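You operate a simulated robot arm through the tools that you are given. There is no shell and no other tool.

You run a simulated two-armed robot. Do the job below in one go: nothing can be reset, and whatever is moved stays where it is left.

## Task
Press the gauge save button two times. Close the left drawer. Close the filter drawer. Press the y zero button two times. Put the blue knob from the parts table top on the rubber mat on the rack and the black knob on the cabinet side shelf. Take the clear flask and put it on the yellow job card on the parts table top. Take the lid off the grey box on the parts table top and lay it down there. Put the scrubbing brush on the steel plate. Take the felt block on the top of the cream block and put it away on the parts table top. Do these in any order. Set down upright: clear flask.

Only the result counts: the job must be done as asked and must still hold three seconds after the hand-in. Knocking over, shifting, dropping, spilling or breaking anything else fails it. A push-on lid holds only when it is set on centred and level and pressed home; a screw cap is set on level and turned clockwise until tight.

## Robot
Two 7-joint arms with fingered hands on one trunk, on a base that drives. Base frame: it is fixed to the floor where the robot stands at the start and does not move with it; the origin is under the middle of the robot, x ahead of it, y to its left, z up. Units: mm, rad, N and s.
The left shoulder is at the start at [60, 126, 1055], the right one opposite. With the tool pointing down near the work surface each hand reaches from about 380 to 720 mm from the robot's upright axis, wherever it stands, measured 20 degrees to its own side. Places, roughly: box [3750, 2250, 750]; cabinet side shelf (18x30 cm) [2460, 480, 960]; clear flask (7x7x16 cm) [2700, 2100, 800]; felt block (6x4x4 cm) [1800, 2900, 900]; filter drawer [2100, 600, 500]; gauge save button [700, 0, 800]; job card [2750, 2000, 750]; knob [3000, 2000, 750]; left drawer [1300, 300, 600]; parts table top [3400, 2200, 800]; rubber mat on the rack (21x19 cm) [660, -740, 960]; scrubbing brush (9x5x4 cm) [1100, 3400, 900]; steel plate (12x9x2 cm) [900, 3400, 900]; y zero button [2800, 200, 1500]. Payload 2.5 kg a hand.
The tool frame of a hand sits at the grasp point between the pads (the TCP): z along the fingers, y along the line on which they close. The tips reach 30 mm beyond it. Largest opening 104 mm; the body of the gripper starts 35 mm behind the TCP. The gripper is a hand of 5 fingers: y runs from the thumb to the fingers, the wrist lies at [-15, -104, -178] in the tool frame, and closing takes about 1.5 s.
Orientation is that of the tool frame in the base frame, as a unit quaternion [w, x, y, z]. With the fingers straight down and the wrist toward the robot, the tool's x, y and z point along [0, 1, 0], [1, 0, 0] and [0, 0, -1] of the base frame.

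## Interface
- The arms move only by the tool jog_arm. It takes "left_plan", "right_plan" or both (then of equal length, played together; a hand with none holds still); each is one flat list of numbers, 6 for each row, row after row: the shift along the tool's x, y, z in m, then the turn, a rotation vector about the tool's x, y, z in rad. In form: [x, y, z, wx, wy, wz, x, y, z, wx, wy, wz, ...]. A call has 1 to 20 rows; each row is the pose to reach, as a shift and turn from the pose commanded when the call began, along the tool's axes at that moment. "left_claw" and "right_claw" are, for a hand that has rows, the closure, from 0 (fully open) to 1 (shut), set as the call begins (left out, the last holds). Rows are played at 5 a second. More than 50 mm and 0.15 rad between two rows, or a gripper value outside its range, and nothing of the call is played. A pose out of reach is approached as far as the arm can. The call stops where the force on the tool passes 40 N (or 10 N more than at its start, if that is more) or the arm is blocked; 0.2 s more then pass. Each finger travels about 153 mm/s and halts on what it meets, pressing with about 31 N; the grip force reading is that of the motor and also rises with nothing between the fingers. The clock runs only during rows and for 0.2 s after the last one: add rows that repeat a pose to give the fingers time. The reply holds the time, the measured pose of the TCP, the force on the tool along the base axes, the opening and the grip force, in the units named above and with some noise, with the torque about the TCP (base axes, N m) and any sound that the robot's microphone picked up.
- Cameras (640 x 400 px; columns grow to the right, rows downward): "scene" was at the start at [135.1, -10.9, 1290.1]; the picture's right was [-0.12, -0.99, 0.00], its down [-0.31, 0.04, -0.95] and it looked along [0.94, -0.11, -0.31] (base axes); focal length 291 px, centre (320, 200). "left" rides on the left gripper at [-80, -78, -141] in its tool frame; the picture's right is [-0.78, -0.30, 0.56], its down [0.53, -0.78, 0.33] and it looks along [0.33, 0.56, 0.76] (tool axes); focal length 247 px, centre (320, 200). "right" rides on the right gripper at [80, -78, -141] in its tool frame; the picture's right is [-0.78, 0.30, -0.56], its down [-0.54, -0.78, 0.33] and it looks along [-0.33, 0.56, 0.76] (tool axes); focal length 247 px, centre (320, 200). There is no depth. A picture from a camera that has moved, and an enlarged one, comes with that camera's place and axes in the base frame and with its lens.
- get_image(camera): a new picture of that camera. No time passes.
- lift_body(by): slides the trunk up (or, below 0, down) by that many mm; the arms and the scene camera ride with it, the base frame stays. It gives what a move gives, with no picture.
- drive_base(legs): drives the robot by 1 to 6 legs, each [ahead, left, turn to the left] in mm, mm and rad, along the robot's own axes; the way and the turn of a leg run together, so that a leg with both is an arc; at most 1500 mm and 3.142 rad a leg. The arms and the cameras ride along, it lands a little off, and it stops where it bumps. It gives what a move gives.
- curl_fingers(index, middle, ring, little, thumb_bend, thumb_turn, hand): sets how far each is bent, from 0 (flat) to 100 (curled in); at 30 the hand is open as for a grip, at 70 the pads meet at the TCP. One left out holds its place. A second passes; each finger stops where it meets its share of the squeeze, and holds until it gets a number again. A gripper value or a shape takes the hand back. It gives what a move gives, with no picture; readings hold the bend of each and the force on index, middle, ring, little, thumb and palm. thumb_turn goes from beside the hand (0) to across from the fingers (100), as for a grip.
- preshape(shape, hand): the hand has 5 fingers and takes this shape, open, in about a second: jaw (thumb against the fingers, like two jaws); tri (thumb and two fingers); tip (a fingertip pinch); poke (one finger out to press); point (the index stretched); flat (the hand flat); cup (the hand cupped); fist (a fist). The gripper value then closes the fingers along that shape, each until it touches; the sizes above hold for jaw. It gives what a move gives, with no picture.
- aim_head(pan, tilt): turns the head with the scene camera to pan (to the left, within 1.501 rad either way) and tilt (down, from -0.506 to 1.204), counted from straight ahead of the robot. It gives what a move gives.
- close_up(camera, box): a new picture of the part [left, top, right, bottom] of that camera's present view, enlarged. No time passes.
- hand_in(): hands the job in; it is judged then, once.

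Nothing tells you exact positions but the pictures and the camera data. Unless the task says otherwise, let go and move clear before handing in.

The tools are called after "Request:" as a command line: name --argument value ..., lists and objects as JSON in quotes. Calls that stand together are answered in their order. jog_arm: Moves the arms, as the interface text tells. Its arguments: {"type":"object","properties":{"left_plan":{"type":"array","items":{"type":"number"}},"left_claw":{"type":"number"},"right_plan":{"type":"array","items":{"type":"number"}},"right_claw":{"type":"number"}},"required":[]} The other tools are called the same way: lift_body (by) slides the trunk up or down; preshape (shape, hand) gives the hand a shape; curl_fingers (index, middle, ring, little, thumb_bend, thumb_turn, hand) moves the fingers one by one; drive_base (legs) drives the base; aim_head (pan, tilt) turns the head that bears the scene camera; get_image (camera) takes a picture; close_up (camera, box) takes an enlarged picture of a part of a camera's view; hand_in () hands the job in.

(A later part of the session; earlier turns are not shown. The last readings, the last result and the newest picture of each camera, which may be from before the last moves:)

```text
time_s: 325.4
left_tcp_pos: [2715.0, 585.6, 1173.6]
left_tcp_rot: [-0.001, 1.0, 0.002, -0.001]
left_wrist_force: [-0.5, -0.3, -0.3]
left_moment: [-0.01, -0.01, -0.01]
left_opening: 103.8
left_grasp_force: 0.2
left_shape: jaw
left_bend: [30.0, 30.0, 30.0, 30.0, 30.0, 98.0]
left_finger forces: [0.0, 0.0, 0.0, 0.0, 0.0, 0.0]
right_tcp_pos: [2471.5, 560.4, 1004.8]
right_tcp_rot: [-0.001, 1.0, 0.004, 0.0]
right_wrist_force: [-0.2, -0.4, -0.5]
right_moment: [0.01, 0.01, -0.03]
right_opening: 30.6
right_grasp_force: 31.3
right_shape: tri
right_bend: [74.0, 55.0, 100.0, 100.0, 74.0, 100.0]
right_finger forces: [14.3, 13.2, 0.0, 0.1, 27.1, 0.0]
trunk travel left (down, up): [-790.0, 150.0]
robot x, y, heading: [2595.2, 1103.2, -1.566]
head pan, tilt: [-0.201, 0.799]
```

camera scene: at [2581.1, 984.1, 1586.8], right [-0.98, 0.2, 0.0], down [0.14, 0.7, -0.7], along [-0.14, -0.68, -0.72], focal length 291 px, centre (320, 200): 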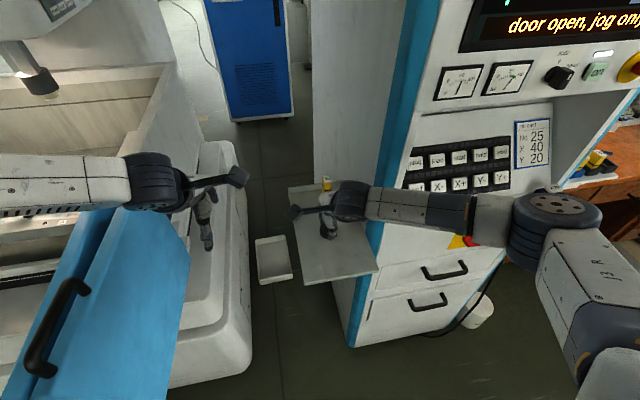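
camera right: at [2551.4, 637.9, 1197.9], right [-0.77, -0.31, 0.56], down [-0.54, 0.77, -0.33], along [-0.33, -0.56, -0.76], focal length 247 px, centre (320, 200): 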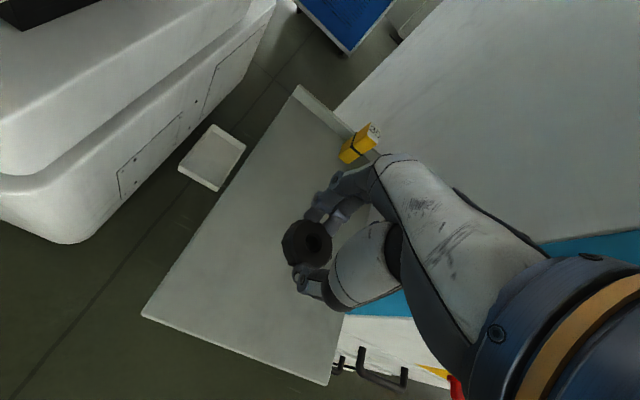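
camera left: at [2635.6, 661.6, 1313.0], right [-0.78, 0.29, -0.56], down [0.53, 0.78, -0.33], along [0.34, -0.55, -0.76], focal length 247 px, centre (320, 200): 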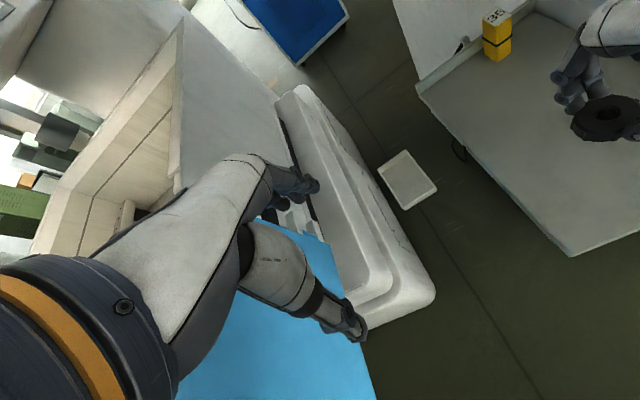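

Request:
jog_arm --right_plan '[0, 0, 0.002, 0, 0, 0, 0, 0, 0.004, 0, 0, 0]'

Request:
jog_arm --right_plan '[0, 0, 0.002, 0, 0, 0, 0, 0, 0.004, 0, 0, 0]'

Request:
close_up --camera "left" --box '[440, 0, 640, 200]'

```text
time_s: 326.0
left_tcp_pos: [2715.8, 585.8, 1173.0]
left_tcp_rot: [0.001, 1.0, 0.003, -0.001]
left_wrist_force: [0.3, 0.2, 0.7]
left_moment: [0.01, 0.01, -0.01]
left_opening: 103.8
left_grasp_force: 0.1
left_shape: jaw
left_bend: [30.0, 30.0, 30.0, 30.0, 30.0, 98.0]
left_finger forces: [0.0, 0.0, 0.0, 0.1, 0.1, 0.0]
right_tcp_pos: [2472.2, 560.1, 1001.0]
right_tcp_rot: [-0.002, 1.0, 0.006, -0.001]
right_wrist_force: [0.0, -0.4, -1.3]
right_moment: [-0.01, -0.01, 0.0]
right_opening: 30.9
right_grasp_force: 30.6
right_shape: tri
right_bend: [74.0, 55.0, 100.0, 100.0, 74.0, 100.0]
right_finger forces: [14.3, 13.3, 0.1, 0.0, 27.1, 0.0]
trunk travel left (down, up): [-790.0, 150.0]
robot x, y, heading: [2594.4, 1103.5, -1.569]
head pan, tilt: [-0.201, 0.799]
```

```text
time_s: 326.6
left_tcp_pos: [2714.9, 586.5, 1174.0]
left_tcp_rot: [0.0, 1.0, 0.003, -0.001]
left_wrist_force: [-0.6, 0.2, 0.1]
left_moment: [0.0, 0.02, 0.0]
left_opening: 103.6
left_grasp_force: 0.3
left_shape: jaw
left_bend: [30.0, 30.0, 30.0, 30.0, 30.0, 98.0]
left_finger forces: [0.0, 0.0, 0.0, 0.1, 0.0, 0.0]
right_tcp_pos: [2472.1, 560.5, 997.2]
right_tcp_rot: [-0.002, 1.0, 0.005, 0.0]
right_wrist_force: [-0.3, -1.0, -0.9]
right_moment: [-0.02, 0.02, -0.01]
right_opening: 30.7
right_grasp_force: 31.2
right_shape: tri
right_bend: [74.0, 55.0, 100.0, 100.0, 74.0, 100.0]
right_finger forces: [14.3, 13.3, 0.0, 0.0, 27.1, 0.0]
trunk travel left (down, up): [-790.0, 150.0]
robot x, y, heading: [2598.6, 1101.7, -1.568]
head pan, tilt: [-0.201, 0.799]
```

```text
2.00 times, centred on (540, 100) of left
camera zoom: at [2635.5, 662.2, 1313.3], right [-0.78, 0.29, -0.56], down [0.53, 0.78, -0.33], along [0.34, -0.55, -0.76], focal length 494 px, centre (-120, 400)
```

zoom: 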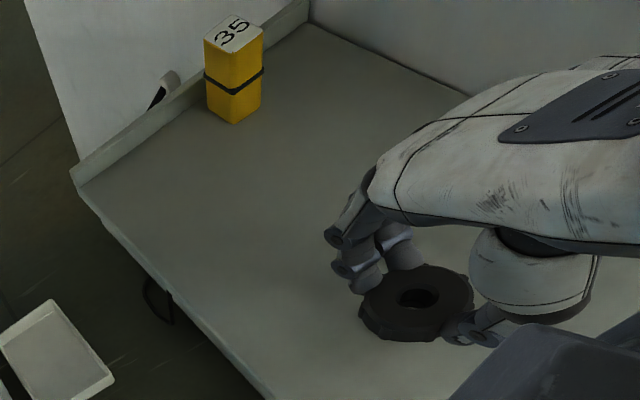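

Request:
jog_arm --right_plan '[0, 0, 0.002, 0, 0, 0, 0, 0, 0.004, 0, 0, 0]'

Request:
jog_arm --right_plan '[0, 0, 0.002, 0, 0, 0, 0, 0, 0.004, 0, 0, 0]'

Request:
jog_arm --right_plan '[0, 0, 0.0015, 0, 0, 0, 0, 0, 0.003, 0, 0, 0]'

```text
time_s: 327.2
left_tcp_pos: [2715.6, 587.1, 1173.5]
left_tcp_rot: [0.002, 1.0, 0.003, 0.0]
left_wrist_force: [-0.7, -0.5, -0.1]
left_moment: [0.02, 0.02, 0.0]
left_opening: 103.6
left_grasp_force: 0.0
left_shape: jaw
left_bend: [30.0, 30.0, 30.0, 30.0, 30.0, 98.0]
left_finger forces: [0.0, 0.1, 0.0, 0.0, 0.1, 0.0]
right_tcp_pos: [2472.6, 561.4, 993.0]
right_tcp_rot: [-0.002, 1.0, 0.004, 0.0]
right_wrist_force: [-0.1, -0.3, -0.8]
right_moment: [-0.03, -0.01, -0.02]
right_opening: 30.6
right_grasp_force: 31.1
right_shape: tri
right_bend: [74.0, 55.0, 100.0, 100.0, 74.0, 100.0]
right_finger forces: [14.3, 13.3, 0.0, 0.0, 27.3, 0.1]
trunk travel left (down, up): [-790.0, 150.0]
robot x, y, heading: [2595.8, 1103.1, -1.569]
head pan, tilt: [-0.201, 0.799]
```

```text
time_s: 327.8
left_tcp_pos: [2715.4, 587.0, 1174.6]
left_tcp_rot: [0.002, 1.0, 0.002, -0.001]
left_wrist_force: [-0.7, 0.2, 0.5]
left_moment: [0.04, 0.0, 0.01]
left_opening: 103.7
left_grasp_force: 0.0
left_shape: jaw
left_bend: [30.0, 30.0, 30.0, 30.0, 30.0, 98.0]
left_finger forces: [0.1, 0.0, 0.0, 0.0, 0.2, 0.0]
right_tcp_pos: [2471.2, 558.4, 991.1]
right_tcp_rot: [0.001, 1.0, 0.004, -0.001]
right_wrist_force: [-2.3, 3.1, 13.9]
right_moment: [0.02, 0.06, -0.03]
right_opening: 31.3
right_grasp_force: 31.7
right_shape: tri
right_bend: [74.0, 54.0, 100.0, 100.0, 74.0, 100.0]
right_finger forces: [14.9, 14.7, 0.0, 0.0, 31.4, 0.0]
trunk travel left (down, up): [-790.0, 150.0]
robot x, y, heading: [2600.1, 1106.3, -1.562]
head pan, tilt: [-0.201, 0.799]
```

```text
time_s: 328.4
left_tcp_pos: [2716.5, 590.5, 1176.7]
left_tcp_rot: [0.001, 1.0, 0.002, -0.001]
left_wrist_force: [0.5, 0.0, 0.7]
left_moment: [0.0, 0.01, 0.01]
left_opening: 103.8
left_grasp_force: 0.0
left_shape: jaw
left_bend: [30.0, 30.0, 30.0, 30.0, 30.0, 98.0]
left_finger forces: [0.1, 0.0, 0.0, 0.0, 0.1, 0.0]
right_tcp_pos: [2473.1, 560.7, 990.3]
right_tcp_rot: [0.003, 1.0, 0.004, 0.001]
right_wrist_force: [-4.9, 3.2, 29.3]
right_moment: [0.01, 0.07, -0.06]
right_opening: 32.3
right_grasp_force: 31.2
right_shape: tri
right_bend: [74.0, 54.0, 100.0, 100.0, 74.0, 100.0]
right_finger forces: [15.8, 16.7, 0.0, 0.0, 34.4, 0.0]
trunk travel left (down, up): [-790.0, 150.0]
robot x, y, heading: [2595.1, 1103.0, -1.569]
head pan, tilt: [-0.201, 0.799]
```

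It is down and I'm pressing now. Easing off 4 mm, then opening.

Request:
jog_arm --right_plan '[0, 0, -0.002, 0, 0, 0, 0, 0, -0.0045, 0, 0, 0]'

Request:
jog_arm --right_plan '[0, 0, 0, 0, 0, 0, 0, 0, 0, 0, 0, 0, 0, 0, 0, 0, 0, 0, 0, 0, 0, 0, 0, 0, 0, 0, 0, 0, 0, 0, 0, 0, 0, 0, 0, 0, 0, 0, 0, 0, 0, 0]' --right_claw 0

Request:
close_up --camera "left" --box '[440, 0, 640, 200]'

Request:
close_up --camera "right" --box '[230, 160, 430, 340]'

```text
time_s: 329.0
left_tcp_pos: [2716.4, 587.3, 1175.5]
left_tcp_rot: [0.001, 1.0, 0.003, -0.001]
left_wrist_force: [0.4, 0.1, 0.3]
left_moment: [0.04, 0.0, 0.0]
left_opening: 103.8
left_grasp_force: 0.0
left_shape: jaw
left_bend: [30.0, 30.0, 30.0, 30.0, 30.0, 98.0]
left_finger forces: [0.0, 0.0, 0.0, 0.0, 0.0, 0.1]
right_tcp_pos: [2471.7, 560.6, 991.3]
right_tcp_rot: [-0.001, 1.0, 0.004, 0.0]
right_wrist_force: [-0.7, -4.7, 16.3]
right_moment: [-0.19, -0.02, -0.01]
right_opening: 32.2
right_grasp_force: 30.6
right_shape: tri
right_bend: [74.0, 54.0, 100.0, 100.0, 74.0, 100.0]
right_finger forces: [17.8, 16.6, 0.1, 0.0, 29.6, 0.1]
trunk travel left (down, up): [-790.0, 150.0]
robot x, y, heading: [2595.7, 1103.0, -1.562]
head pan, tilt: [-0.201, 0.799]
```

```text
time_s: 330.6
left_tcp_pos: [2715.9, 585.8, 1173.6]
left_tcp_rot: [0.001, 1.0, 0.002, -0.001]
left_wrist_force: [0.1, 0.5, 1.0]
left_moment: [0.01, 0.0, 0.0]
left_opening: 103.7
left_grasp_force: 0.2
left_shape: jaw
left_bend: [30.0, 30.0, 30.0, 30.0, 30.0, 98.0]
left_finger forces: [0.0, 0.0, 0.1, 0.0, 0.0, 0.0]
right_tcp_pos: [2472.3, 561.3, 991.4]
right_tcp_rot: [-0.002, 1.0, 0.005, 0.0]
right_wrist_force: [0.5, 0.7, -0.8]
right_moment: [0.02, -0.03, 0.01]
right_opening: 103.7
right_grasp_force: 0.0
right_shape: tri
right_bend: [30.0, 30.0, 99.0, 99.0, 30.0, 98.0]
right_finger forces: [0.0, 0.1, 0.0, 0.1, 0.0, 0.0]
trunk travel left (down, up): [-790.0, 150.0]
robot x, y, heading: [2592.9, 1107.4, -1.569]
head pan, tilt: [-0.201, 0.799]
```

```text
2.00 times, centred on (540, 100) of left
camera zoom: at [2635.5, 662.3, 1313.3], right [-0.78, 0.29, -0.56], down [0.53, 0.78, -0.33], along [0.34, -0.55, -0.76], focal length 494 px, centre (-120, 400)
```

zoom: 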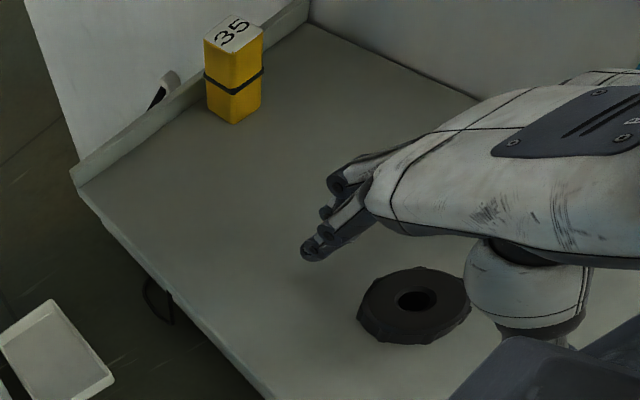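

```text
2.22 times, centred on (330, 250) of right
camera zoom: at [2551.3, 638.8, 1130.9], right [-0.77, -0.31, 0.56], down [-0.54, 0.77, -0.33], along [-0.33, -0.56, -0.76], focal length 549 px, centre (298, 89)
```

zoom: 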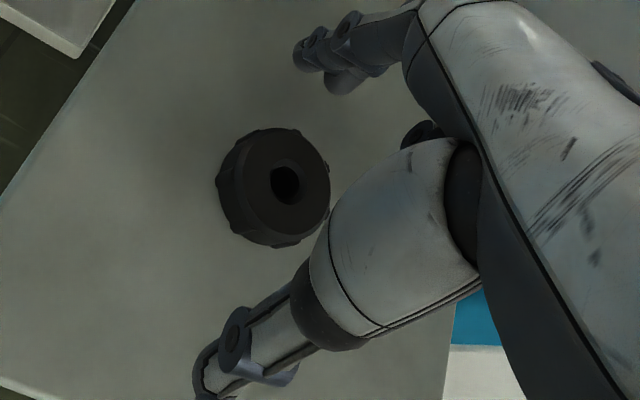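

The black knob sits on the side shelf. Raising the hand, backing out, and returning to the parts table for the blue knob.

Request:
jog_arm --right_plan '[0, 0, -0.04, 0, 0, 0, 0, 0, -0.08, 0, 0, 0, 0, -0.015, -0.12, 0, 0, 0, 0, -0.035, -0.16, 0, 0, 0, 0, -0.055, -0.2, 0, 0, 0, 0, -0.075, -0.24, 0, 0, 0, 0, -0.095, -0.26, 0, 0, 0]'

Request:
get_image --camera "left"

Request:
drive_base --legs '[[-340, 0, 0], [0, 0, -3.14]]'

Request:
get_image --camera "scene"

```text
time_s: 332.2
left_tcp_pos: [2717.5, 586.1, 1173.8]
left_tcp_rot: [0.001, 1.0, 0.002, 0.0]
left_wrist_force: [-0.7, -0.1, 0.2]
left_moment: [0.03, -0.01, -0.02]
left_opening: 103.7
left_grasp_force: 0.0
left_shape: jaw
left_bend: [30.0, 30.0, 30.0, 30.0, 30.0, 98.0]
left_finger forces: [0.1, 0.0, 0.0, 0.0, 0.0, 0.0]
right_tcp_pos: [2472.2, 657.0, 1252.4]
right_tcp_rot: [-0.002, 1.0, 0.005, 0.0]
right_wrist_force: [-0.4, 0.2, 0.2]
right_moment: [0.0, 0.01, -0.02]
right_opening: 103.9
right_grasp_force: 0.1
right_shape: tri
right_bend: [30.0, 30.0, 99.0, 99.0, 30.0, 98.0]
right_finger forces: [0.1, 0.1, 0.0, 0.1, 0.0, 0.0]
trunk travel left (down, up): [-790.0, 150.0]
robot x, y, heading: [2593.1, 1105.6, -1.568]
head pan, tilt: [-0.201, 0.799]
```

```text
taken
camera left: at [2635.5, 662.6, 1313.4], right [-0.78, 0.29, -0.56], down [0.53, 0.78, -0.33], along [0.34, -0.55, -0.76], focal length 247 px, centre (320, 200)
```

left: 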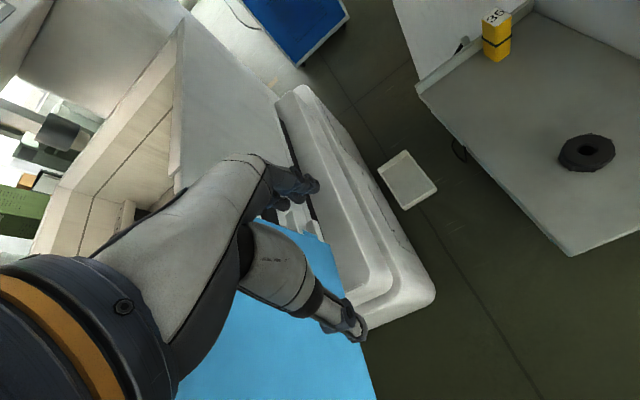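

```text
time_s: 341.8
left_tcp_pos: [2462.9, 1956.7, 1173.7]
left_tcp_rot: [0.001, -0.012, 1.0, 0.0]
left_wrist_force: [-0.2, 0.2, -1.0]
left_moment: [0.01, 0.02, -0.02]
left_opening: 103.7
left_grasp_force: 0.1
left_shape: jaw
left_bend: [30.0, 30.0, 30.0, 30.0, 30.0, 98.0]
left_finger forces: [0.1, 0.0, 0.0, 0.0, 0.0, 0.1]
right_tcp_pos: [2708.5, 1891.3, 1252.9]
right_tcp_rot: [0.0, -0.015, 1.0, -0.001]
right_wrist_force: [0.2, -0.4, 0.1]
right_moment: [0.03, 0.01, 0.02]
right_opening: 104.0
right_grasp_force: 0.0
right_shape: tri
right_bend: [30.0, 30.0, 99.0, 99.0, 30.0, 98.0]
right_finger forces: [0.1, 0.0, 0.0, 0.1, 0.0, 0.1]
trunk travel left (down, up): [-790.0, 150.0]
robot x, y, heading: [2594.1, 1442.4, 1.588]
head pan, tilt: [-0.201, 0.799]
```

```text
taken
camera scene: at [2608.9, 1561.1, 1586.8], right [0.98, -0.18, 0.0], down [-0.13, -0.71, -0.7], along [0.12, 0.69, -0.72], focal length 291 px, centre (320, 200)
```

scene: 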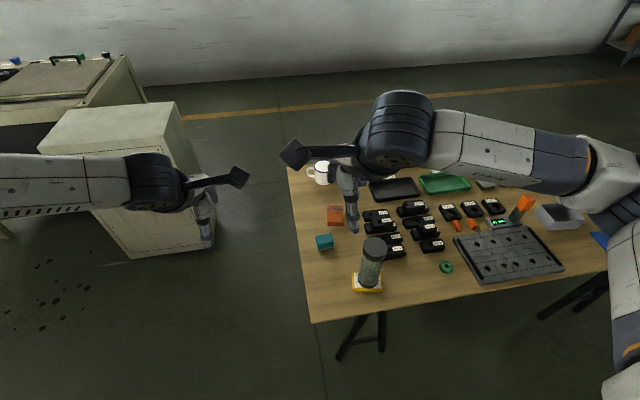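

Now for the blue knob. I'll raise the left hand out of the way, lower the trunk, and drive close to the table's edge.

Request:
jog_arm --left_plan '[0, 0, -0.045, 0, 0, 0, 0, 0, -0.09, 0, 0, 0, 0, 0, -0.135, 0, 0, 0, 0, 0, -0.18, 0, 0, 0, 0, 0, -0.225, 0, 0, 0, 0, 0, -0.26, 0, 0, 0]'

Request:
drive_base --legs '[[0, -256, -0.018], [160, 0, 0]]'

Request:
lift_body --by -300

Request:
aim_head --pan 0.0 --tilt 0.7

Request:
get_image --camera "scene"

```text
time_s: 343.2
left_tcp_pos: [2461.5, 1956.7, 1433.6]
left_tcp_rot: [0.001, -0.011, 1.0, 0.0]
left_wrist_force: [-1.0, -0.3, -0.8]
left_moment: [0.02, 0.03, 0.03]
left_opening: 104.0
left_grasp_force: 0.1
left_shape: jaw
left_bend: [30.0, 30.0, 30.0, 30.0, 30.0, 98.0]
left_finger forces: [0.0, 0.0, 0.0, 0.0, 0.0, 0.0]
right_tcp_pos: [2707.4, 1891.3, 1253.3]
right_tcp_rot: [0.001, -0.014, 1.0, -0.002]
right_wrist_force: [-0.9, -0.1, 1.2]
right_moment: [0.0, -0.04, -0.02]
right_opening: 103.9
right_grasp_force: 0.1
right_shape: tri
right_bend: [30.0, 30.0, 99.0, 99.0, 30.0, 98.0]
right_finger forces: [0.1, 0.0, 0.0, 0.0, 0.0, 0.0]
trunk travel left (down, up): [-790.0, 150.0]
robot x, y, heading: [2592.9, 1443.3, 1.592]
head pan, tilt: [-0.201, 0.799]
```

```text
time_s: 346.0
left_tcp_pos: [2728.2, 2124.1, 1432.3]
left_tcp_rot: [0.0, -0.002, 1.0, 0.001]
left_wrist_force: [0.1, 1.3, 0.7]
left_moment: [-0.03, -0.03, -0.01]
left_opening: 104.0
left_grasp_force: 0.1
left_shape: jaw
left_bend: [30.0, 30.0, 30.0, 30.0, 30.0, 98.0]
left_finger forces: [0.0, 0.0, 0.0, 0.0, 0.1, 0.0]
right_tcp_pos: [2970.7, 2053.1, 1252.1]
right_tcp_rot: [0.0, -0.006, 1.0, -0.002]
right_wrist_force: [-0.6, -0.4, -0.3]
right_moment: [-0.04, 0.01, -0.02]
right_opening: 103.6
right_grasp_force: 0.0
right_shape: tri
right_bend: [30.0, 30.0, 99.0, 99.0, 30.0, 98.0]
right_finger forces: [0.1, 0.1, 0.0, 0.1, 0.0, 0.0]
trunk travel left (down, up): [-790.0, 150.0]
robot x, y, heading: [2851.6, 1608.2, 1.573]
head pan, tilt: [-0.201, 0.799]
```

```text
time_s: 349.0
left_tcp_pos: [2727.2, 2123.2, 1132.7]
left_tcp_rot: [0.0, -0.003, 1.0, 0.0]
left_wrist_force: [-0.2, -0.6, 0.2]
left_moment: [0.02, 0.0, 0.0]
left_opening: 104.0
left_grasp_force: 0.1
left_shape: jaw
left_bend: [30.0, 30.0, 30.0, 30.0, 30.0, 98.0]
left_finger forces: [0.0, 0.1, 0.0, 0.0, 0.1, 0.0]
right_tcp_pos: [2971.6, 2053.8, 952.0]
right_tcp_rot: [0.0, -0.005, 1.0, -0.002]
right_wrist_force: [0.2, -0.2, 0.0]
right_moment: [0.01, -0.01, -0.01]
right_opening: 103.7
right_grasp_force: 0.1
right_shape: tri
right_bend: [30.0, 30.0, 99.0, 99.0, 30.0, 98.0]
right_finger forces: [0.0, 0.0, 0.0, 0.0, 0.0, 0.0]
trunk travel left (down, up): [-490.0, 450.0]
robot x, y, heading: [2849.2, 1608.1, 1.572]
head pan, tilt: [-0.201, 0.799]
```

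```text
time_s: 349.8
left_tcp_pos: [2727.4, 2123.2, 1133.6]
left_tcp_rot: [0.001, -0.002, 1.0, 0.001]
left_wrist_force: [0.4, 0.2, 0.5]
left_moment: [0.01, 0.0, -0.01]
left_opening: 103.8
left_grasp_force: 0.1
left_shape: jaw
left_bend: [30.0, 30.0, 30.0, 30.0, 30.0, 98.0]
left_finger forces: [0.0, 0.0, 0.0, 0.0, 0.1, 0.0]
right_tcp_pos: [2972.3, 2054.0, 952.9]
right_tcp_rot: [-0.001, -0.005, 1.0, -0.002]
right_wrist_force: [-0.3, 0.2, 0.4]
right_moment: [0.02, -0.01, -0.02]
right_opening: 104.0
right_grasp_force: 0.1
right_shape: tri
right_bend: [30.0, 30.0, 99.0, 99.0, 30.0, 98.0]
right_finger forces: [0.0, 0.0, 0.0, 0.0, 0.0, 0.0]
trunk travel left (down, up): [-490.0, 450.0]
robot x, y, heading: [2846.6, 1604.0, 1.575]
head pan, tilt: [0.0, 0.7]
```

```text
taken
camera scene: at [2850.9, 1730.7, 1295.0], right [1.0, 0.0, 0.0], down [0.0, -0.64, -0.76], along [0.0, 0.76, -0.64], focal length 291 px, centre (320, 200)
```

scene: 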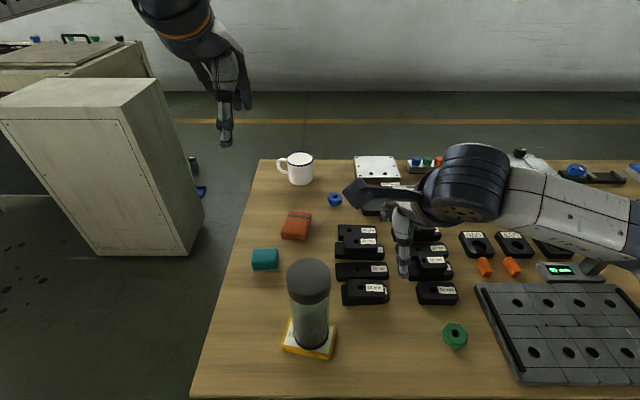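

The blue knob is at about [2888, 2353]. I'll raise the right hand a little, drive 112 mm closer, and reach over it.

Request:
jog_arm --right_plan '[0, 0, -0.05, 0, 0, 0, 0, 0, -0.1, 0, 0, 0]'

Request:
drive_base --legs '[[112, 0, 0]]'

Request:
jog_arm --right_plan '[0.018, 0.036, 0.0, 0, 0, 0, 0.036, 0.073, 0.0, 0, 0, 0, 0.054, 0.11, 0.02, 0, 0, 0, 0.072, 0.147, 0.06, 0, 0, 0, 0.084, 0.183, 0.1, 0, 0, 0]'

Request:
get_image --camera "scene"

Request:
get_image --camera "right"

```text
time_s: 350.4
left_tcp_pos: [2727.2, 2123.9, 1132.9]
left_tcp_rot: [0.002, -0.004, 1.0, 0.001]
left_wrist_force: [-0.7, -0.4, 0.5]
left_moment: [0.02, -0.04, 0.03]
left_opening: 103.6
left_grasp_force: 0.0
left_shape: jaw
left_bend: [30.0, 30.0, 30.0, 30.0, 30.0, 98.0]
left_finger forces: [0.0, 0.1, 0.0, 0.0, 0.0, 0.0]
right_tcp_pos: [2972.7, 2053.3, 1053.8]
right_tcp_rot: [0.0, -0.006, 1.0, -0.002]
right_wrist_force: [-0.6, -0.1, 0.2]
right_moment: [-0.01, 0.02, 0.0]
right_opening: 103.7
right_grasp_force: 0.1
right_shape: tri
right_bend: [30.0, 30.0, 99.0, 99.0, 30.0, 98.0]
right_finger forces: [0.0, 0.0, 0.0, 0.1, 0.0, 0.0]
trunk travel left (down, up): [-490.0, 450.0]
robot x, y, heading: [2850.3, 1604.4, 1.578]
head pan, tilt: [0.0, 0.7]
```

```text
time_s: 351.6
left_tcp_pos: [2727.2, 2235.7, 1132.9]
left_tcp_rot: [0.001, -0.003, 1.0, 0.001]
left_wrist_force: [0.2, 0.5, 0.1]
left_moment: [-0.01, 0.0, 0.01]
left_opening: 103.5
left_grasp_force: 0.0
left_shape: jaw
left_bend: [30.0, 30.0, 30.0, 30.0, 30.0, 98.0]
left_finger forces: [0.0, 0.1, 0.0, 0.1, 0.0, 0.0]
right_tcp_pos: [2972.9, 2165.5, 1054.6]
right_tcp_rot: [0.0, -0.005, 1.0, -0.002]
right_wrist_force: [0.3, -0.2, 0.1]
right_moment: [-0.01, -0.01, 0.01]
right_opening: 103.7
right_grasp_force: 0.1
right_shape: tri
right_bend: [30.0, 30.0, 99.0, 99.0, 30.0, 98.0]
right_finger forces: [0.0, 0.0, 0.0, 0.1, 0.1, 0.0]
trunk travel left (down, up): [-490.0, 450.0]
robot x, y, heading: [2845.5, 1717.1, 1.572]
head pan, tilt: [0.0, 0.7]
```

```text
refused: row 4 steps farther than a row can; nothing moved
```

```text
taken
camera scene: at [2850.6, 1843.1, 1295.0], right [1.0, 0.0, 0.0], down [0.0, -0.64, -0.76], along [0.0, 0.76, -0.64], focal length 291 px, centre (320, 200)
```

scene: 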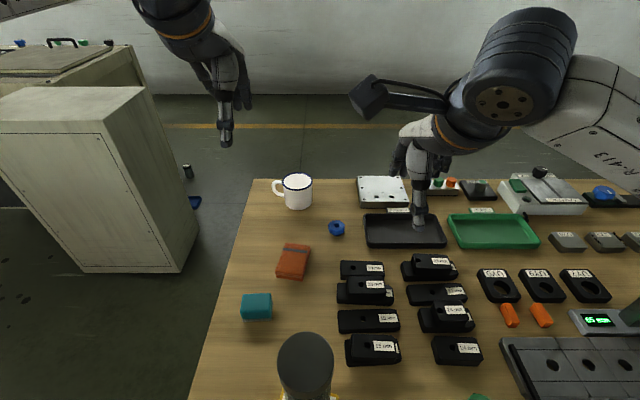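

```text
taken
camera right: at [2893.1, 2088.0, 1194.1], right [0.77, 0.3, 0.56], down [0.54, -0.77, -0.33], along [0.33, 0.56, -0.76], focal length 247 px, centre (320, 200)
```

right: 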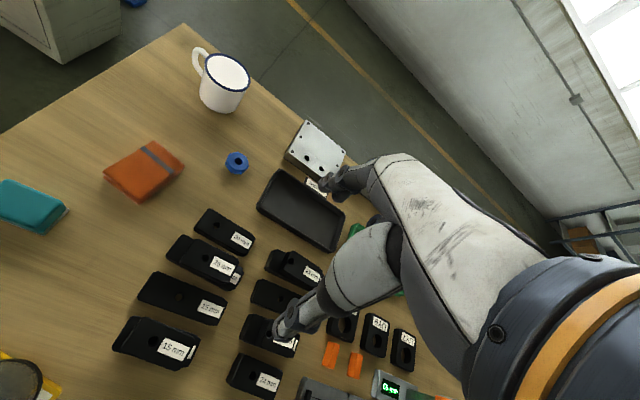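

The blue knob refines to about [2888, 2362], near the limit of reach. I'll shift the robot left 75 mm so the right shoulder lines up, and lower the trunk 110 mm to gain reach.

Request:
drive_base --legs '[[0, 75, 0]]'

Request:
lift_body --by -100

Request:
jog_arm --right_plan '[0.002, 0.04, 0.0, 0, 0, 0, 0.004, 0.08, 0.0, 0, 0, 0, 0.006, 0.12, 0.0, 0, 0, 0, 0.008, 0.16, 0.01, 0, 0, 0, 0.01, 0.195, 0.03, 0, 0, 0]'

Request:
get_image --camera "scene"

Request:
get_image --camera "right"

```text
time_s: 352.6
left_tcp_pos: [2652.2, 2235.7, 1132.6]
left_tcp_rot: [0.001, -0.003, 1.0, 0.0]
left_wrist_force: [0.2, 0.2, -0.2]
left_moment: [-0.01, 0.0, -0.02]
left_opening: 103.8
left_grasp_force: 0.0
left_shape: jaw
left_bend: [30.0, 30.0, 30.0, 30.0, 30.0, 98.0]
left_finger forces: [0.0, 0.1, 0.1, 0.0, 0.0, 0.1]
right_tcp_pos: [2896.8, 2165.2, 1053.9]
right_tcp_rot: [-0.001, -0.004, 1.0, -0.001]
right_wrist_force: [-0.2, 0.2, -0.3]
right_moment: [0.0, 0.0, 0.03]
right_opening: 103.5
right_grasp_force: 0.0
right_shape: tri
right_bend: [30.0, 30.0, 99.0, 99.0, 30.0, 98.0]
right_finger forces: [0.1, 0.0, 0.0, 0.1, 0.0, 0.1]
trunk travel left (down, up): [-490.0, 450.0]
robot x, y, heading: [2772.9, 1716.2, 1.57]
head pan, tilt: [0.0, 0.7]
```

```text
time_s: 353.9
left_tcp_pos: [2651.7, 2235.2, 1035.0]
left_tcp_rot: [0.001, -0.002, 1.0, 0.001]
left_wrist_force: [0.1, 0.4, -0.1]
left_moment: [0.0, -0.02, 0.0]
left_opening: 103.4
left_grasp_force: 0.1
left_shape: jaw
left_bend: [30.0, 30.0, 30.0, 30.0, 30.0, 98.0]
left_finger forces: [0.0, 0.0, 0.0, 0.1, 0.0, 0.0]
right_tcp_pos: [2897.2, 2165.2, 953.2]
right_tcp_rot: [0.0, -0.004, 1.0, 0.0]
right_wrist_force: [-1.0, 0.1, 0.8]
right_moment: [-0.02, -0.03, -0.01]
right_opening: 103.6
right_grasp_force: 0.0
right_shape: tri
right_bend: [30.0, 30.0, 99.0, 99.0, 30.0, 98.0]
right_finger forces: [0.1, 0.0, 0.0, 0.1, 0.0, 0.0]
trunk travel left (down, up): [-389.0, 550.0]
robot x, y, heading: [2771.8, 1717.9, 1.568]
head pan, tilt: [0.0, 0.7]
```

```text
time_s: 355.1
left_tcp_pos: [2652.7, 2235.0, 1034.2]
left_tcp_rot: [0.0, -0.003, 1.0, 0.0]
left_wrist_force: [0.0, -0.2, -0.2]
left_moment: [0.0, 0.0, 0.01]
left_opening: 103.9
left_grasp_force: 0.1
left_shape: jaw
left_bend: [30.0, 30.0, 30.0, 30.0, 30.0, 98.0]
left_finger forces: [0.0, 0.0, 0.1, 0.0, 0.1, 0.0]
right_tcp_pos: [2886.3, 2359.5, 922.8]
right_tcp_rot: [0.001, -0.005, 1.0, -0.001]
right_wrist_force: [-0.1, -0.7, -0.7]
right_moment: [-0.01, 0.0, -0.01]
right_opening: 103.6
right_grasp_force: 0.0
right_shape: tri
right_bend: [30.0, 30.0, 99.0, 99.0, 30.0, 98.0]
right_finger forces: [0.1, 0.0, 0.0, 0.0, 0.0, 0.1]
trunk travel left (down, up): [-389.0, 550.0]
robot x, y, heading: [2774.0, 1716.2, 1.572]
head pan, tilt: [0.0, 0.7]
```

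```text
taken
camera scene: at [2775.4, 1842.4, 1195.0], right [1.0, 0.0, 0.0], down [0.0, -0.64, -0.76], along [0.0, 0.76, -0.64], focal length 291 px, centre (320, 200)
```

scene: 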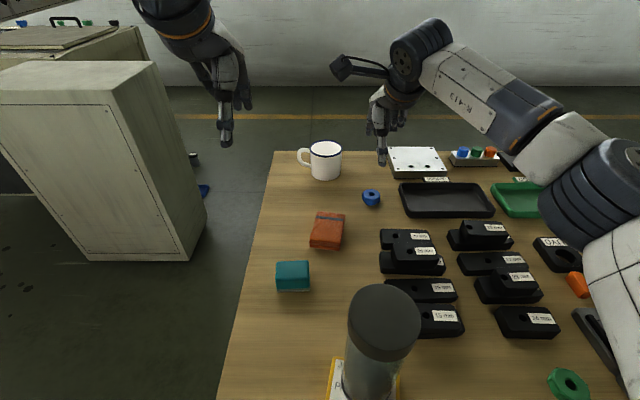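

```text
taken
camera right: at [2807.1, 2281.3, 1062.9], right [0.77, 0.31, 0.56], down [0.54, -0.77, -0.33], along [0.33, 0.56, -0.76], focal length 247 px, centre (320, 200)
```

right: 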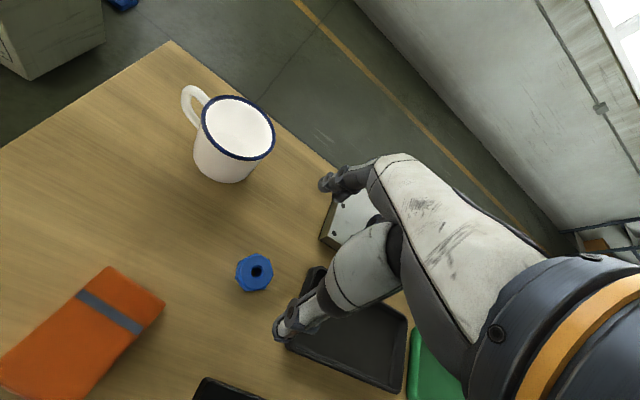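

Reached. The blue knob is right under the hand at [2889, 2358]. Descending to the table around it.

Request:
jog_arm --right_plan '[-0.0015, -0.0005, 0.04, 0, 0, 0, -0.003, -0.001, 0.08, 0, 0, 0, -0.003, -0.001, 0.11, 0, 0, 0, -0.003, -0.001, 0.125, 0, 0, 0]'

Request:
close_up --camera "right" --box '[210, 150, 430, 350]'

Request:
close_up --camera "scene" --box '[300, 100, 460, 240]'

```text
time_s: 356.1
left_tcp_pos: [2652.1, 2234.2, 1033.7]
left_tcp_rot: [0.001, -0.003, 1.0, 0.002]
left_wrist_force: [-0.1, 0.0, -1.2]
left_moment: [0.0, 0.03, 0.01]
left_opening: 103.7
left_grasp_force: 0.0
left_shape: jaw
left_bend: [30.0, 30.0, 30.0, 30.0, 30.0, 98.0]
left_finger forces: [0.1, 0.0, 0.0, 0.1, 0.0, 0.0]
right_tcp_pos: [2889.1, 2357.9, 796.9]
right_tcp_rot: [0.001, -0.004, 1.0, -0.001]
right_wrist_force: [-0.8, 0.2, -0.2]
right_moment: [0.03, 0.0, -0.03]
right_opening: 104.0
right_grasp_force: 0.1
right_shape: tri
right_bend: [30.0, 30.0, 99.0, 99.0, 30.0, 98.0]
right_finger forces: [0.0, 0.0, 0.0, 0.0, 0.0, 0.0]
trunk travel left (down, up): [-389.0, 550.0]
robot x, y, heading: [2775.0, 1714.6, 1.572]
head pan, tilt: [0.0, 0.7]
```

```text
2.00 times, centred on (320, 250) of right
camera zoom: at [2810.0, 2280.3, 938.2], right [0.77, 0.3, 0.56], down [0.54, -0.77, -0.33], along [0.33, 0.56, -0.76], focal length 494 px, centre (320, 100)
```

zoom: 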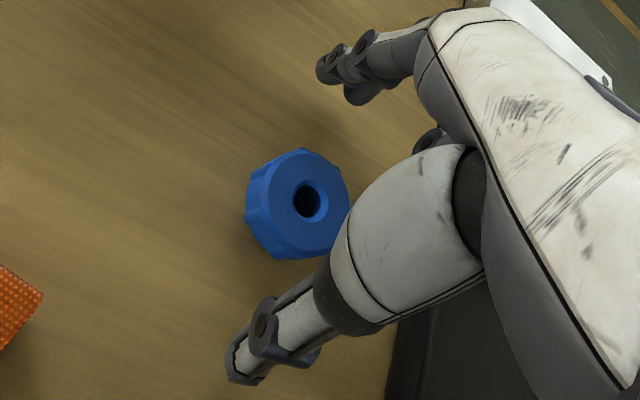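

```text
2.86 times, centred on (380, 170) of scene
camera zoom: at [2775.5, 1842.3, 1195.1], right [1.0, 0.0, 0.0], down [0.0, -0.64, -0.76], along [0.0, 0.76, -0.64], focal length 831 px, centre (149, 286)
```

zoom: 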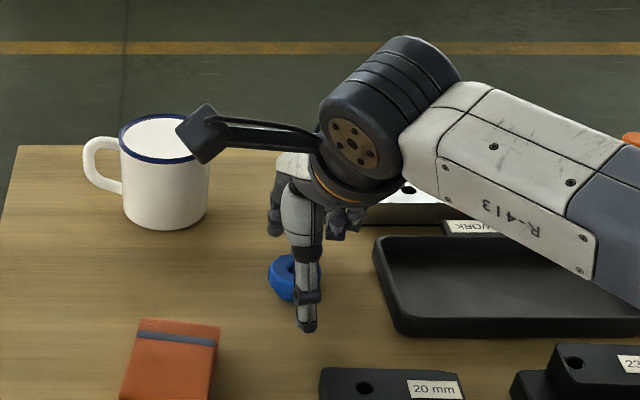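

Good. Lowering 3 mm more and closing.

Request:
jog_arm --right_plan '[0, 0, 0.003, 0, 0, 0, 0, 0, 0.003, 0, 0, 0]'

Request:
jog_arm --right_plan '[0, 0, 0, 0, 0, 0, 0, 0, 0, 0, 0, 0, 0, 0, 0, 0, 0, 0, 0, 0, 0, 0, 0, 0, 0, 0, 0, 0, 0, 0, 0, 0, 0, 0, 0, 0, 0, 0, 0, 0, 0, 0, 0, 0, 0, 0, 0, 0]' --right_claw 1

Request:
jog_arm --right_plan '[0, 0, -0.01, 0, 0, 0, 0, 0, -0.03, 0, 0, 0, 0, 0, -0.06, 0, 0, 0]'

Request:
close_up --camera "right" --box '[210, 150, 430, 350]'

```text
time_s: 356.7
left_tcp_pos: [2652.0, 2234.0, 1033.2]
left_tcp_rot: [0.001, -0.003, 1.0, 0.001]
left_wrist_force: [0.1, 0.6, 0.7]
left_moment: [0.01, 0.0, 0.01]
left_opening: 103.6
left_grasp_force: 0.1
left_shape: jaw
left_bend: [30.0, 30.0, 30.0, 30.0, 30.0, 98.0]
left_finger forces: [0.1, 0.0, 0.1, 0.0, 0.1, 0.0]
right_tcp_pos: [2888.6, 2358.8, 794.4]
right_tcp_rot: [0.0, -0.005, 1.0, -0.002]
right_wrist_force: [-0.4, 0.0, -0.8]
right_moment: [-0.01, -0.01, -0.01]
right_opening: 103.5
right_grasp_force: 0.1
right_shape: tri
right_bend: [30.0, 30.0, 99.0, 99.0, 30.0, 98.0]
right_finger forces: [0.1, 0.0, 0.0, 0.0, 0.0, 0.1]
trunk travel left (down, up): [-389.0, 550.0]
robot x, y, heading: [2775.6, 1718.0, 1.571]
head pan, tilt: [0.0, 0.7]
```

```text
time_s: 358.5
left_tcp_pos: [2652.1, 2234.3, 1033.2]
left_tcp_rot: [0.001, -0.002, 1.0, 0.0]
left_wrist_force: [0.8, -0.3, 0.3]
left_moment: [0.0, -0.02, 0.0]
left_opening: 103.8
left_grasp_force: 0.0
left_shape: jaw
left_bend: [30.0, 30.0, 30.0, 30.0, 30.0, 98.0]
left_finger forces: [0.1, 0.0, 0.0, 0.0, 0.0, 0.0]
right_tcp_pos: [2888.2, 2358.9, 794.7]
right_tcp_rot: [0.001, -0.004, 1.0, -0.001]
right_wrist_force: [-0.7, 0.1, -0.2]
right_moment: [-0.04, -0.03, 0.02]
right_opening: 32.0
right_grasp_force: 31.1
right_shape: tri
right_bend: [74.0, 53.0, 100.0, 100.0, 74.0, 100.0]
right_finger forces: [13.6, 14.1, 0.0, 0.1, 27.3, 0.0]
trunk travel left (down, up): [-389.0, 550.0]
robot x, y, heading: [2770.6, 1716.2, 1.574]
head pan, tilt: [0.0, 0.7]
```

```text
time_s: 359.3
left_tcp_pos: [2653.2, 2234.8, 1033.0]
left_tcp_rot: [0.001, -0.002, 1.0, 0.001]
left_wrist_force: [0.4, -0.6, 0.0]
left_moment: [0.0, 0.0, 0.02]
left_opening: 103.7
left_grasp_force: 0.0
left_shape: jaw
left_bend: [30.0, 30.0, 30.0, 30.0, 30.0, 98.0]
left_finger forces: [0.0, 0.0, 0.1, 0.0, 0.0, 0.1]
right_tcp_pos: [2888.6, 2358.5, 854.6]
right_tcp_rot: [0.001, -0.005, 1.0, -0.002]
right_wrist_force: [0.6, -0.8, -1.0]
right_moment: [0.0, 0.02, -0.01]
right_opening: 32.1
right_grasp_force: 30.7
right_shape: tri
right_bend: [74.0, 53.0, 100.0, 100.0, 74.0, 100.0]
right_finger forces: [13.6, 14.1, 0.0, 0.1, 27.4, 0.0]
trunk travel left (down, up): [-389.0, 550.0]
robot x, y, heading: [2772.3, 1717.6, 1.569]
head pan, tilt: [0.0, 0.7]
```

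```text
2.00 times, centred on (320, 250) of right
camera zoom: at [2809.2, 2281.0, 995.7], right [0.77, 0.3, 0.56], down [0.54, -0.77, -0.33], along [0.33, 0.56, -0.76], focal length 494 px, centre (320, 100)
```

zoom: 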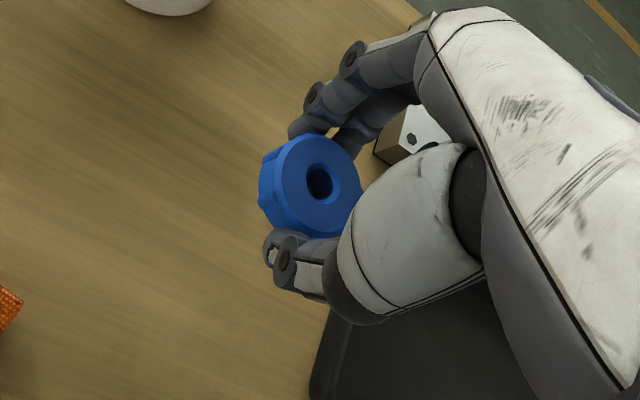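

The blue knob is in hand. I'll raise it, back off, and drive round to the rack beyond the first bench.

Request:
jog_arm --right_plan '[0, 0, -0.04, 0, 0, 0, 0, 0, -0.08, 0, 0, 0, 0, -0.025, -0.12, 0, 0, 0, 0, -0.06, -0.15, 0, 0, 0, 0, -0.1, -0.175, 0, 0, 0, 0, -0.145, -0.195, 0, 0, 0, 0, -0.19, -0.21, 0, 0, 0]'

Request:
drive_base --legs '[[-320, 0, 0], [0, 1500, 0], [0, 1400, 0]]'

Request:
aim_head --pan 1.45 --tilt 0.4

Request:
get_image --camera "scene"

```text
time_s: 360.9
left_tcp_pos: [2652.7, 2234.5, 1033.1]
left_tcp_rot: [0.001, -0.002, 1.0, 0.001]
left_wrist_force: [0.8, 0.7, 0.3]
left_moment: [0.01, -0.02, -0.01]
left_opening: 103.7
left_grasp_force: 0.1
left_shape: jaw
left_bend: [30.0, 30.0, 30.0, 30.0, 30.0, 98.0]
left_finger forces: [0.1, 0.0, 0.0, 0.0, 0.1, 0.0]
right_tcp_pos: [2890.8, 2168.9, 1065.8]
right_tcp_rot: [0.0, -0.004, 1.0, -0.001]
right_wrist_force: [0.2, -0.8, -0.2]
right_moment: [-0.01, 0.02, -0.02]
right_opening: 32.0
right_grasp_force: 30.9
right_shape: tri
right_bend: [74.0, 53.0, 100.0, 100.0, 74.0, 100.0]
right_finger forces: [13.7, 14.3, 0.1, 0.0, 27.3, 0.1]
trunk travel left (down, up): [-389.0, 550.0]
robot x, y, heading: [2771.4, 1717.2, 1.573]
head pan, tilt: [0.0, 0.7]
```

```text
time_s: 376.7
left_tcp_pos: [-256.5, 1907.1, 1033.3]
left_tcp_rot: [0.001, -0.001, 1.0, 0.001]
left_wrist_force: [-0.5, 0.4, -0.2]
left_moment: [0.02, 0.0, -0.02]
left_opening: 103.6
left_grasp_force: 0.0
left_shape: jaw
left_bend: [30.0, 30.0, 30.0, 30.0, 30.0, 98.0]
left_finger forces: [0.0, 0.1, 0.1, 0.0, 0.1, 0.0]
right_tcp_pos: [-17.6, 1842.2, 1064.7]
right_tcp_rot: [0.0, -0.003, 1.0, -0.002]
right_wrist_force: [-0.7, 0.9, 0.0]
right_moment: [0.02, 0.0, -0.02]
right_opening: 31.9
right_grasp_force: 31.0
right_shape: tri
right_bend: [74.0, 53.0, 100.0, 100.0, 74.0, 100.0]
right_finger forces: [13.7, 14.3, 0.0, 0.0, 27.3, 0.0]
trunk travel left (down, up): [-389.0, 550.0]
robot x, y, heading: [-133.2, 1388.8, 1.564]
head pan, tilt: [0.0, 0.7]
```

```text
time_s: 378.3
left_tcp_pos: [-256.7, 1907.5, 1033.4]
left_tcp_rot: [0.001, -0.001, 1.0, 0.001]
left_wrist_force: [0.1, 0.4, 0.3]
left_moment: [-0.07, -0.01, 0.01]
left_opening: 103.9
left_grasp_force: 0.0
left_shape: jaw
left_bend: [30.0, 30.0, 30.0, 30.0, 30.0, 98.0]
left_finger forces: [0.0, 0.0, 0.0, 0.0, 0.1, 0.0]
right_tcp_pos: [-17.9, 1841.3, 1064.3]
right_tcp_rot: [0.0, -0.004, 1.0, -0.002]
right_wrist_force: [0.3, -0.6, -0.5]
right_moment: [0.01, -0.02, -0.01]
right_opening: 31.8
right_grasp_force: 31.4
right_shape: tri
right_bend: [74.0, 53.0, 100.0, 100.0, 74.0, 100.0]
right_finger forces: [13.7, 14.3, 0.0, 0.0, 27.3, 0.0]
trunk travel left (down, up): [-389.0, 550.0]
robot x, y, heading: [-134.7, 1389.3, 1.573]
head pan, tilt: [1.45, 0.4]
```

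```text
taken
camera scene: at [-225.8, 1440.3, 1221.9], right [0.12, 0.99, 0.0], down [0.39, -0.05, -0.92], along [-0.91, 0.11, -0.39], focal length 291 px, centre (320, 200)
```

scene: 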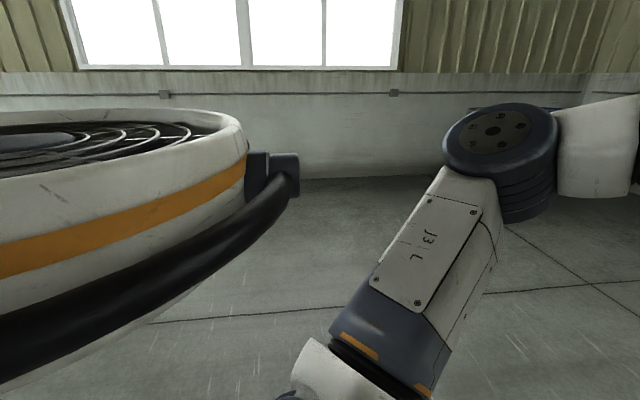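

Clear here. I'll turn to face south and drive down the west end of the benches.

Request:
drive_base --legs '[[0, 0, 3.14], [1400, -150, 0]]'

Request:
aim_head --pan 0.4 --tilt 0.4

Request:
get_image --camera "scene"

Request:
aim_head --pan 0.0 --tilt 0.3

Request:
get_image --camera "scene"

```text
time_s: 392.6
left_tcp_pos: [-189.3, -530.7, 1032.9]
left_tcp_rot: [0.001, 1.0, -0.006, -0.001]
left_wrist_force: [-0.4, 0.5, -0.5]
left_moment: [0.0, -0.03, 0.0]
left_opening: 103.8
left_grasp_force: 0.1
left_shape: jaw
left_bend: [30.0, 30.0, 30.0, 30.0, 30.0, 98.0]
left_finger forces: [0.1, 0.0, 0.1, 0.0, 0.0, 0.0]
right_tcp_pos: [-427.8, -461.9, 1063.8]
right_tcp_rot: [-0.001, 1.0, -0.004, 0.0]
right_wrist_force: [-0.7, -0.7, -0.7]
right_moment: [0.02, 0.01, 0.0]
right_opening: 31.0
right_grasp_force: 31.3
right_shape: tri
right_bend: [74.0, 53.0, 100.0, 100.0, 74.0, 100.0]
right_finger forces: [13.5, 14.2, 0.0, 0.0, 26.8, 0.0]
trunk travel left (down, up): [-389.0, 550.0]
robot x, y, heading: [-296.9, -8.5, -1.578]
head pan, tilt: [1.45, 0.4]
```

```text
time_s: 393.9
left_tcp_pos: [-189.5, -530.3, 1033.2]
left_tcp_rot: [0.001, 1.0, -0.005, -0.001]
left_wrist_force: [-0.6, -0.4, -0.3]
left_moment: [-0.01, 0.0, 0.0]
left_opening: 103.5
left_grasp_force: 0.0
left_shape: jaw
left_bend: [30.0, 30.0, 30.0, 30.0, 30.0, 98.0]
left_finger forces: [0.1, 0.0, 0.0, 0.1, 0.0, 0.0]
right_tcp_pos: [-427.8, -460.6, 1065.2]
right_tcp_rot: [-0.002, 1.0, -0.004, 0.0]
right_wrist_force: [0.4, -0.1, -0.5]
right_moment: [-0.03, -0.01, 0.0]
right_opening: 31.5
right_grasp_force: 31.0
right_shape: tri
right_bend: [74.0, 53.0, 100.0, 100.0, 74.0, 100.0]
right_finger forces: [13.5, 14.2, 0.1, 0.0, 26.8, 0.0]
trunk travel left (down, up): [-389.0, 550.0]
robot x, y, heading: [-299.4, -7.9, -1.585]
head pan, tilt: [0.4, 0.4]
```

```text
taken
camera scene: at [-266.2, -136.7, 1221.9], right [-0.93, -0.38, 0.0], down [-0.15, 0.36, -0.92], along [0.35, -0.85, -0.39], focal length 291 px, centre (320, 200)
```

scene: 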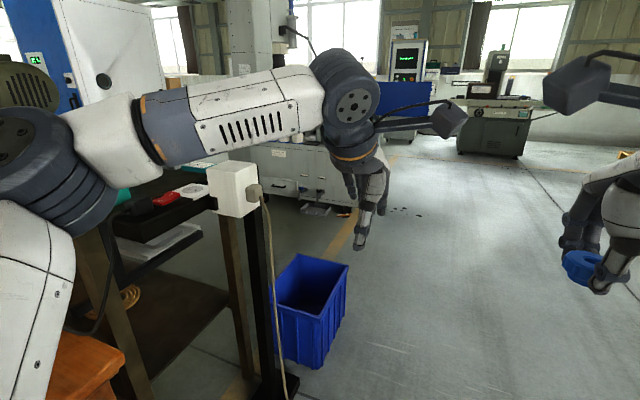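

```text
time_s: 394.8
left_tcp_pos: [-189.9, -530.6, 1032.6]
left_tcp_rot: [0.001, 1.0, -0.007, -0.001]
left_wrist_force: [-0.4, 0.2, -0.2]
left_moment: [0.01, -0.01, -0.02]
left_opening: 103.7
left_grasp_force: 0.0
left_shape: jaw
left_bend: [30.0, 30.0, 30.0, 30.0, 30.0, 98.0]
left_finger forces: [0.0, 0.1, 0.0, 0.0, 0.0, 0.0]
right_tcp_pos: [-427.9, -462.0, 1065.1]
right_tcp_rot: [-0.002, 1.0, -0.004, 0.0]
right_wrist_force: [-0.1, 0.1, 1.0]
right_moment: [0.01, 0.03, 0.01]
right_opening: 31.5
right_grasp_force: 30.9
right_shape: tri
right_bend: [74.0, 53.0, 100.0, 100.0, 74.0, 100.0]
right_finger forces: [13.5, 14.2, 0.0, 0.0, 26.9, 0.0]
trunk travel left (down, up): [-389.0, 550.0]
robot x, y, heading: [-301.0, -7.1, -1.584]
head pan, tilt: [0.0, 0.3]
```

```text
taken
camera scene: at [-302.3, -144.2, 1231.1], right [-1.0, 0.01, 0.0], down [0.0, 0.3, -0.96], along [-0.01, -0.96, -0.3], focal length 291 px, centre (320, 200)
```

scene: 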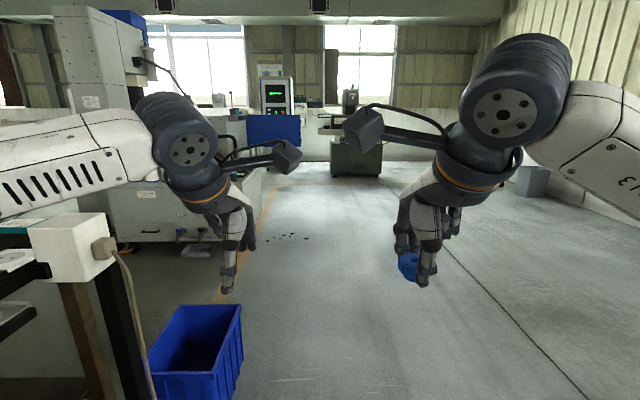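

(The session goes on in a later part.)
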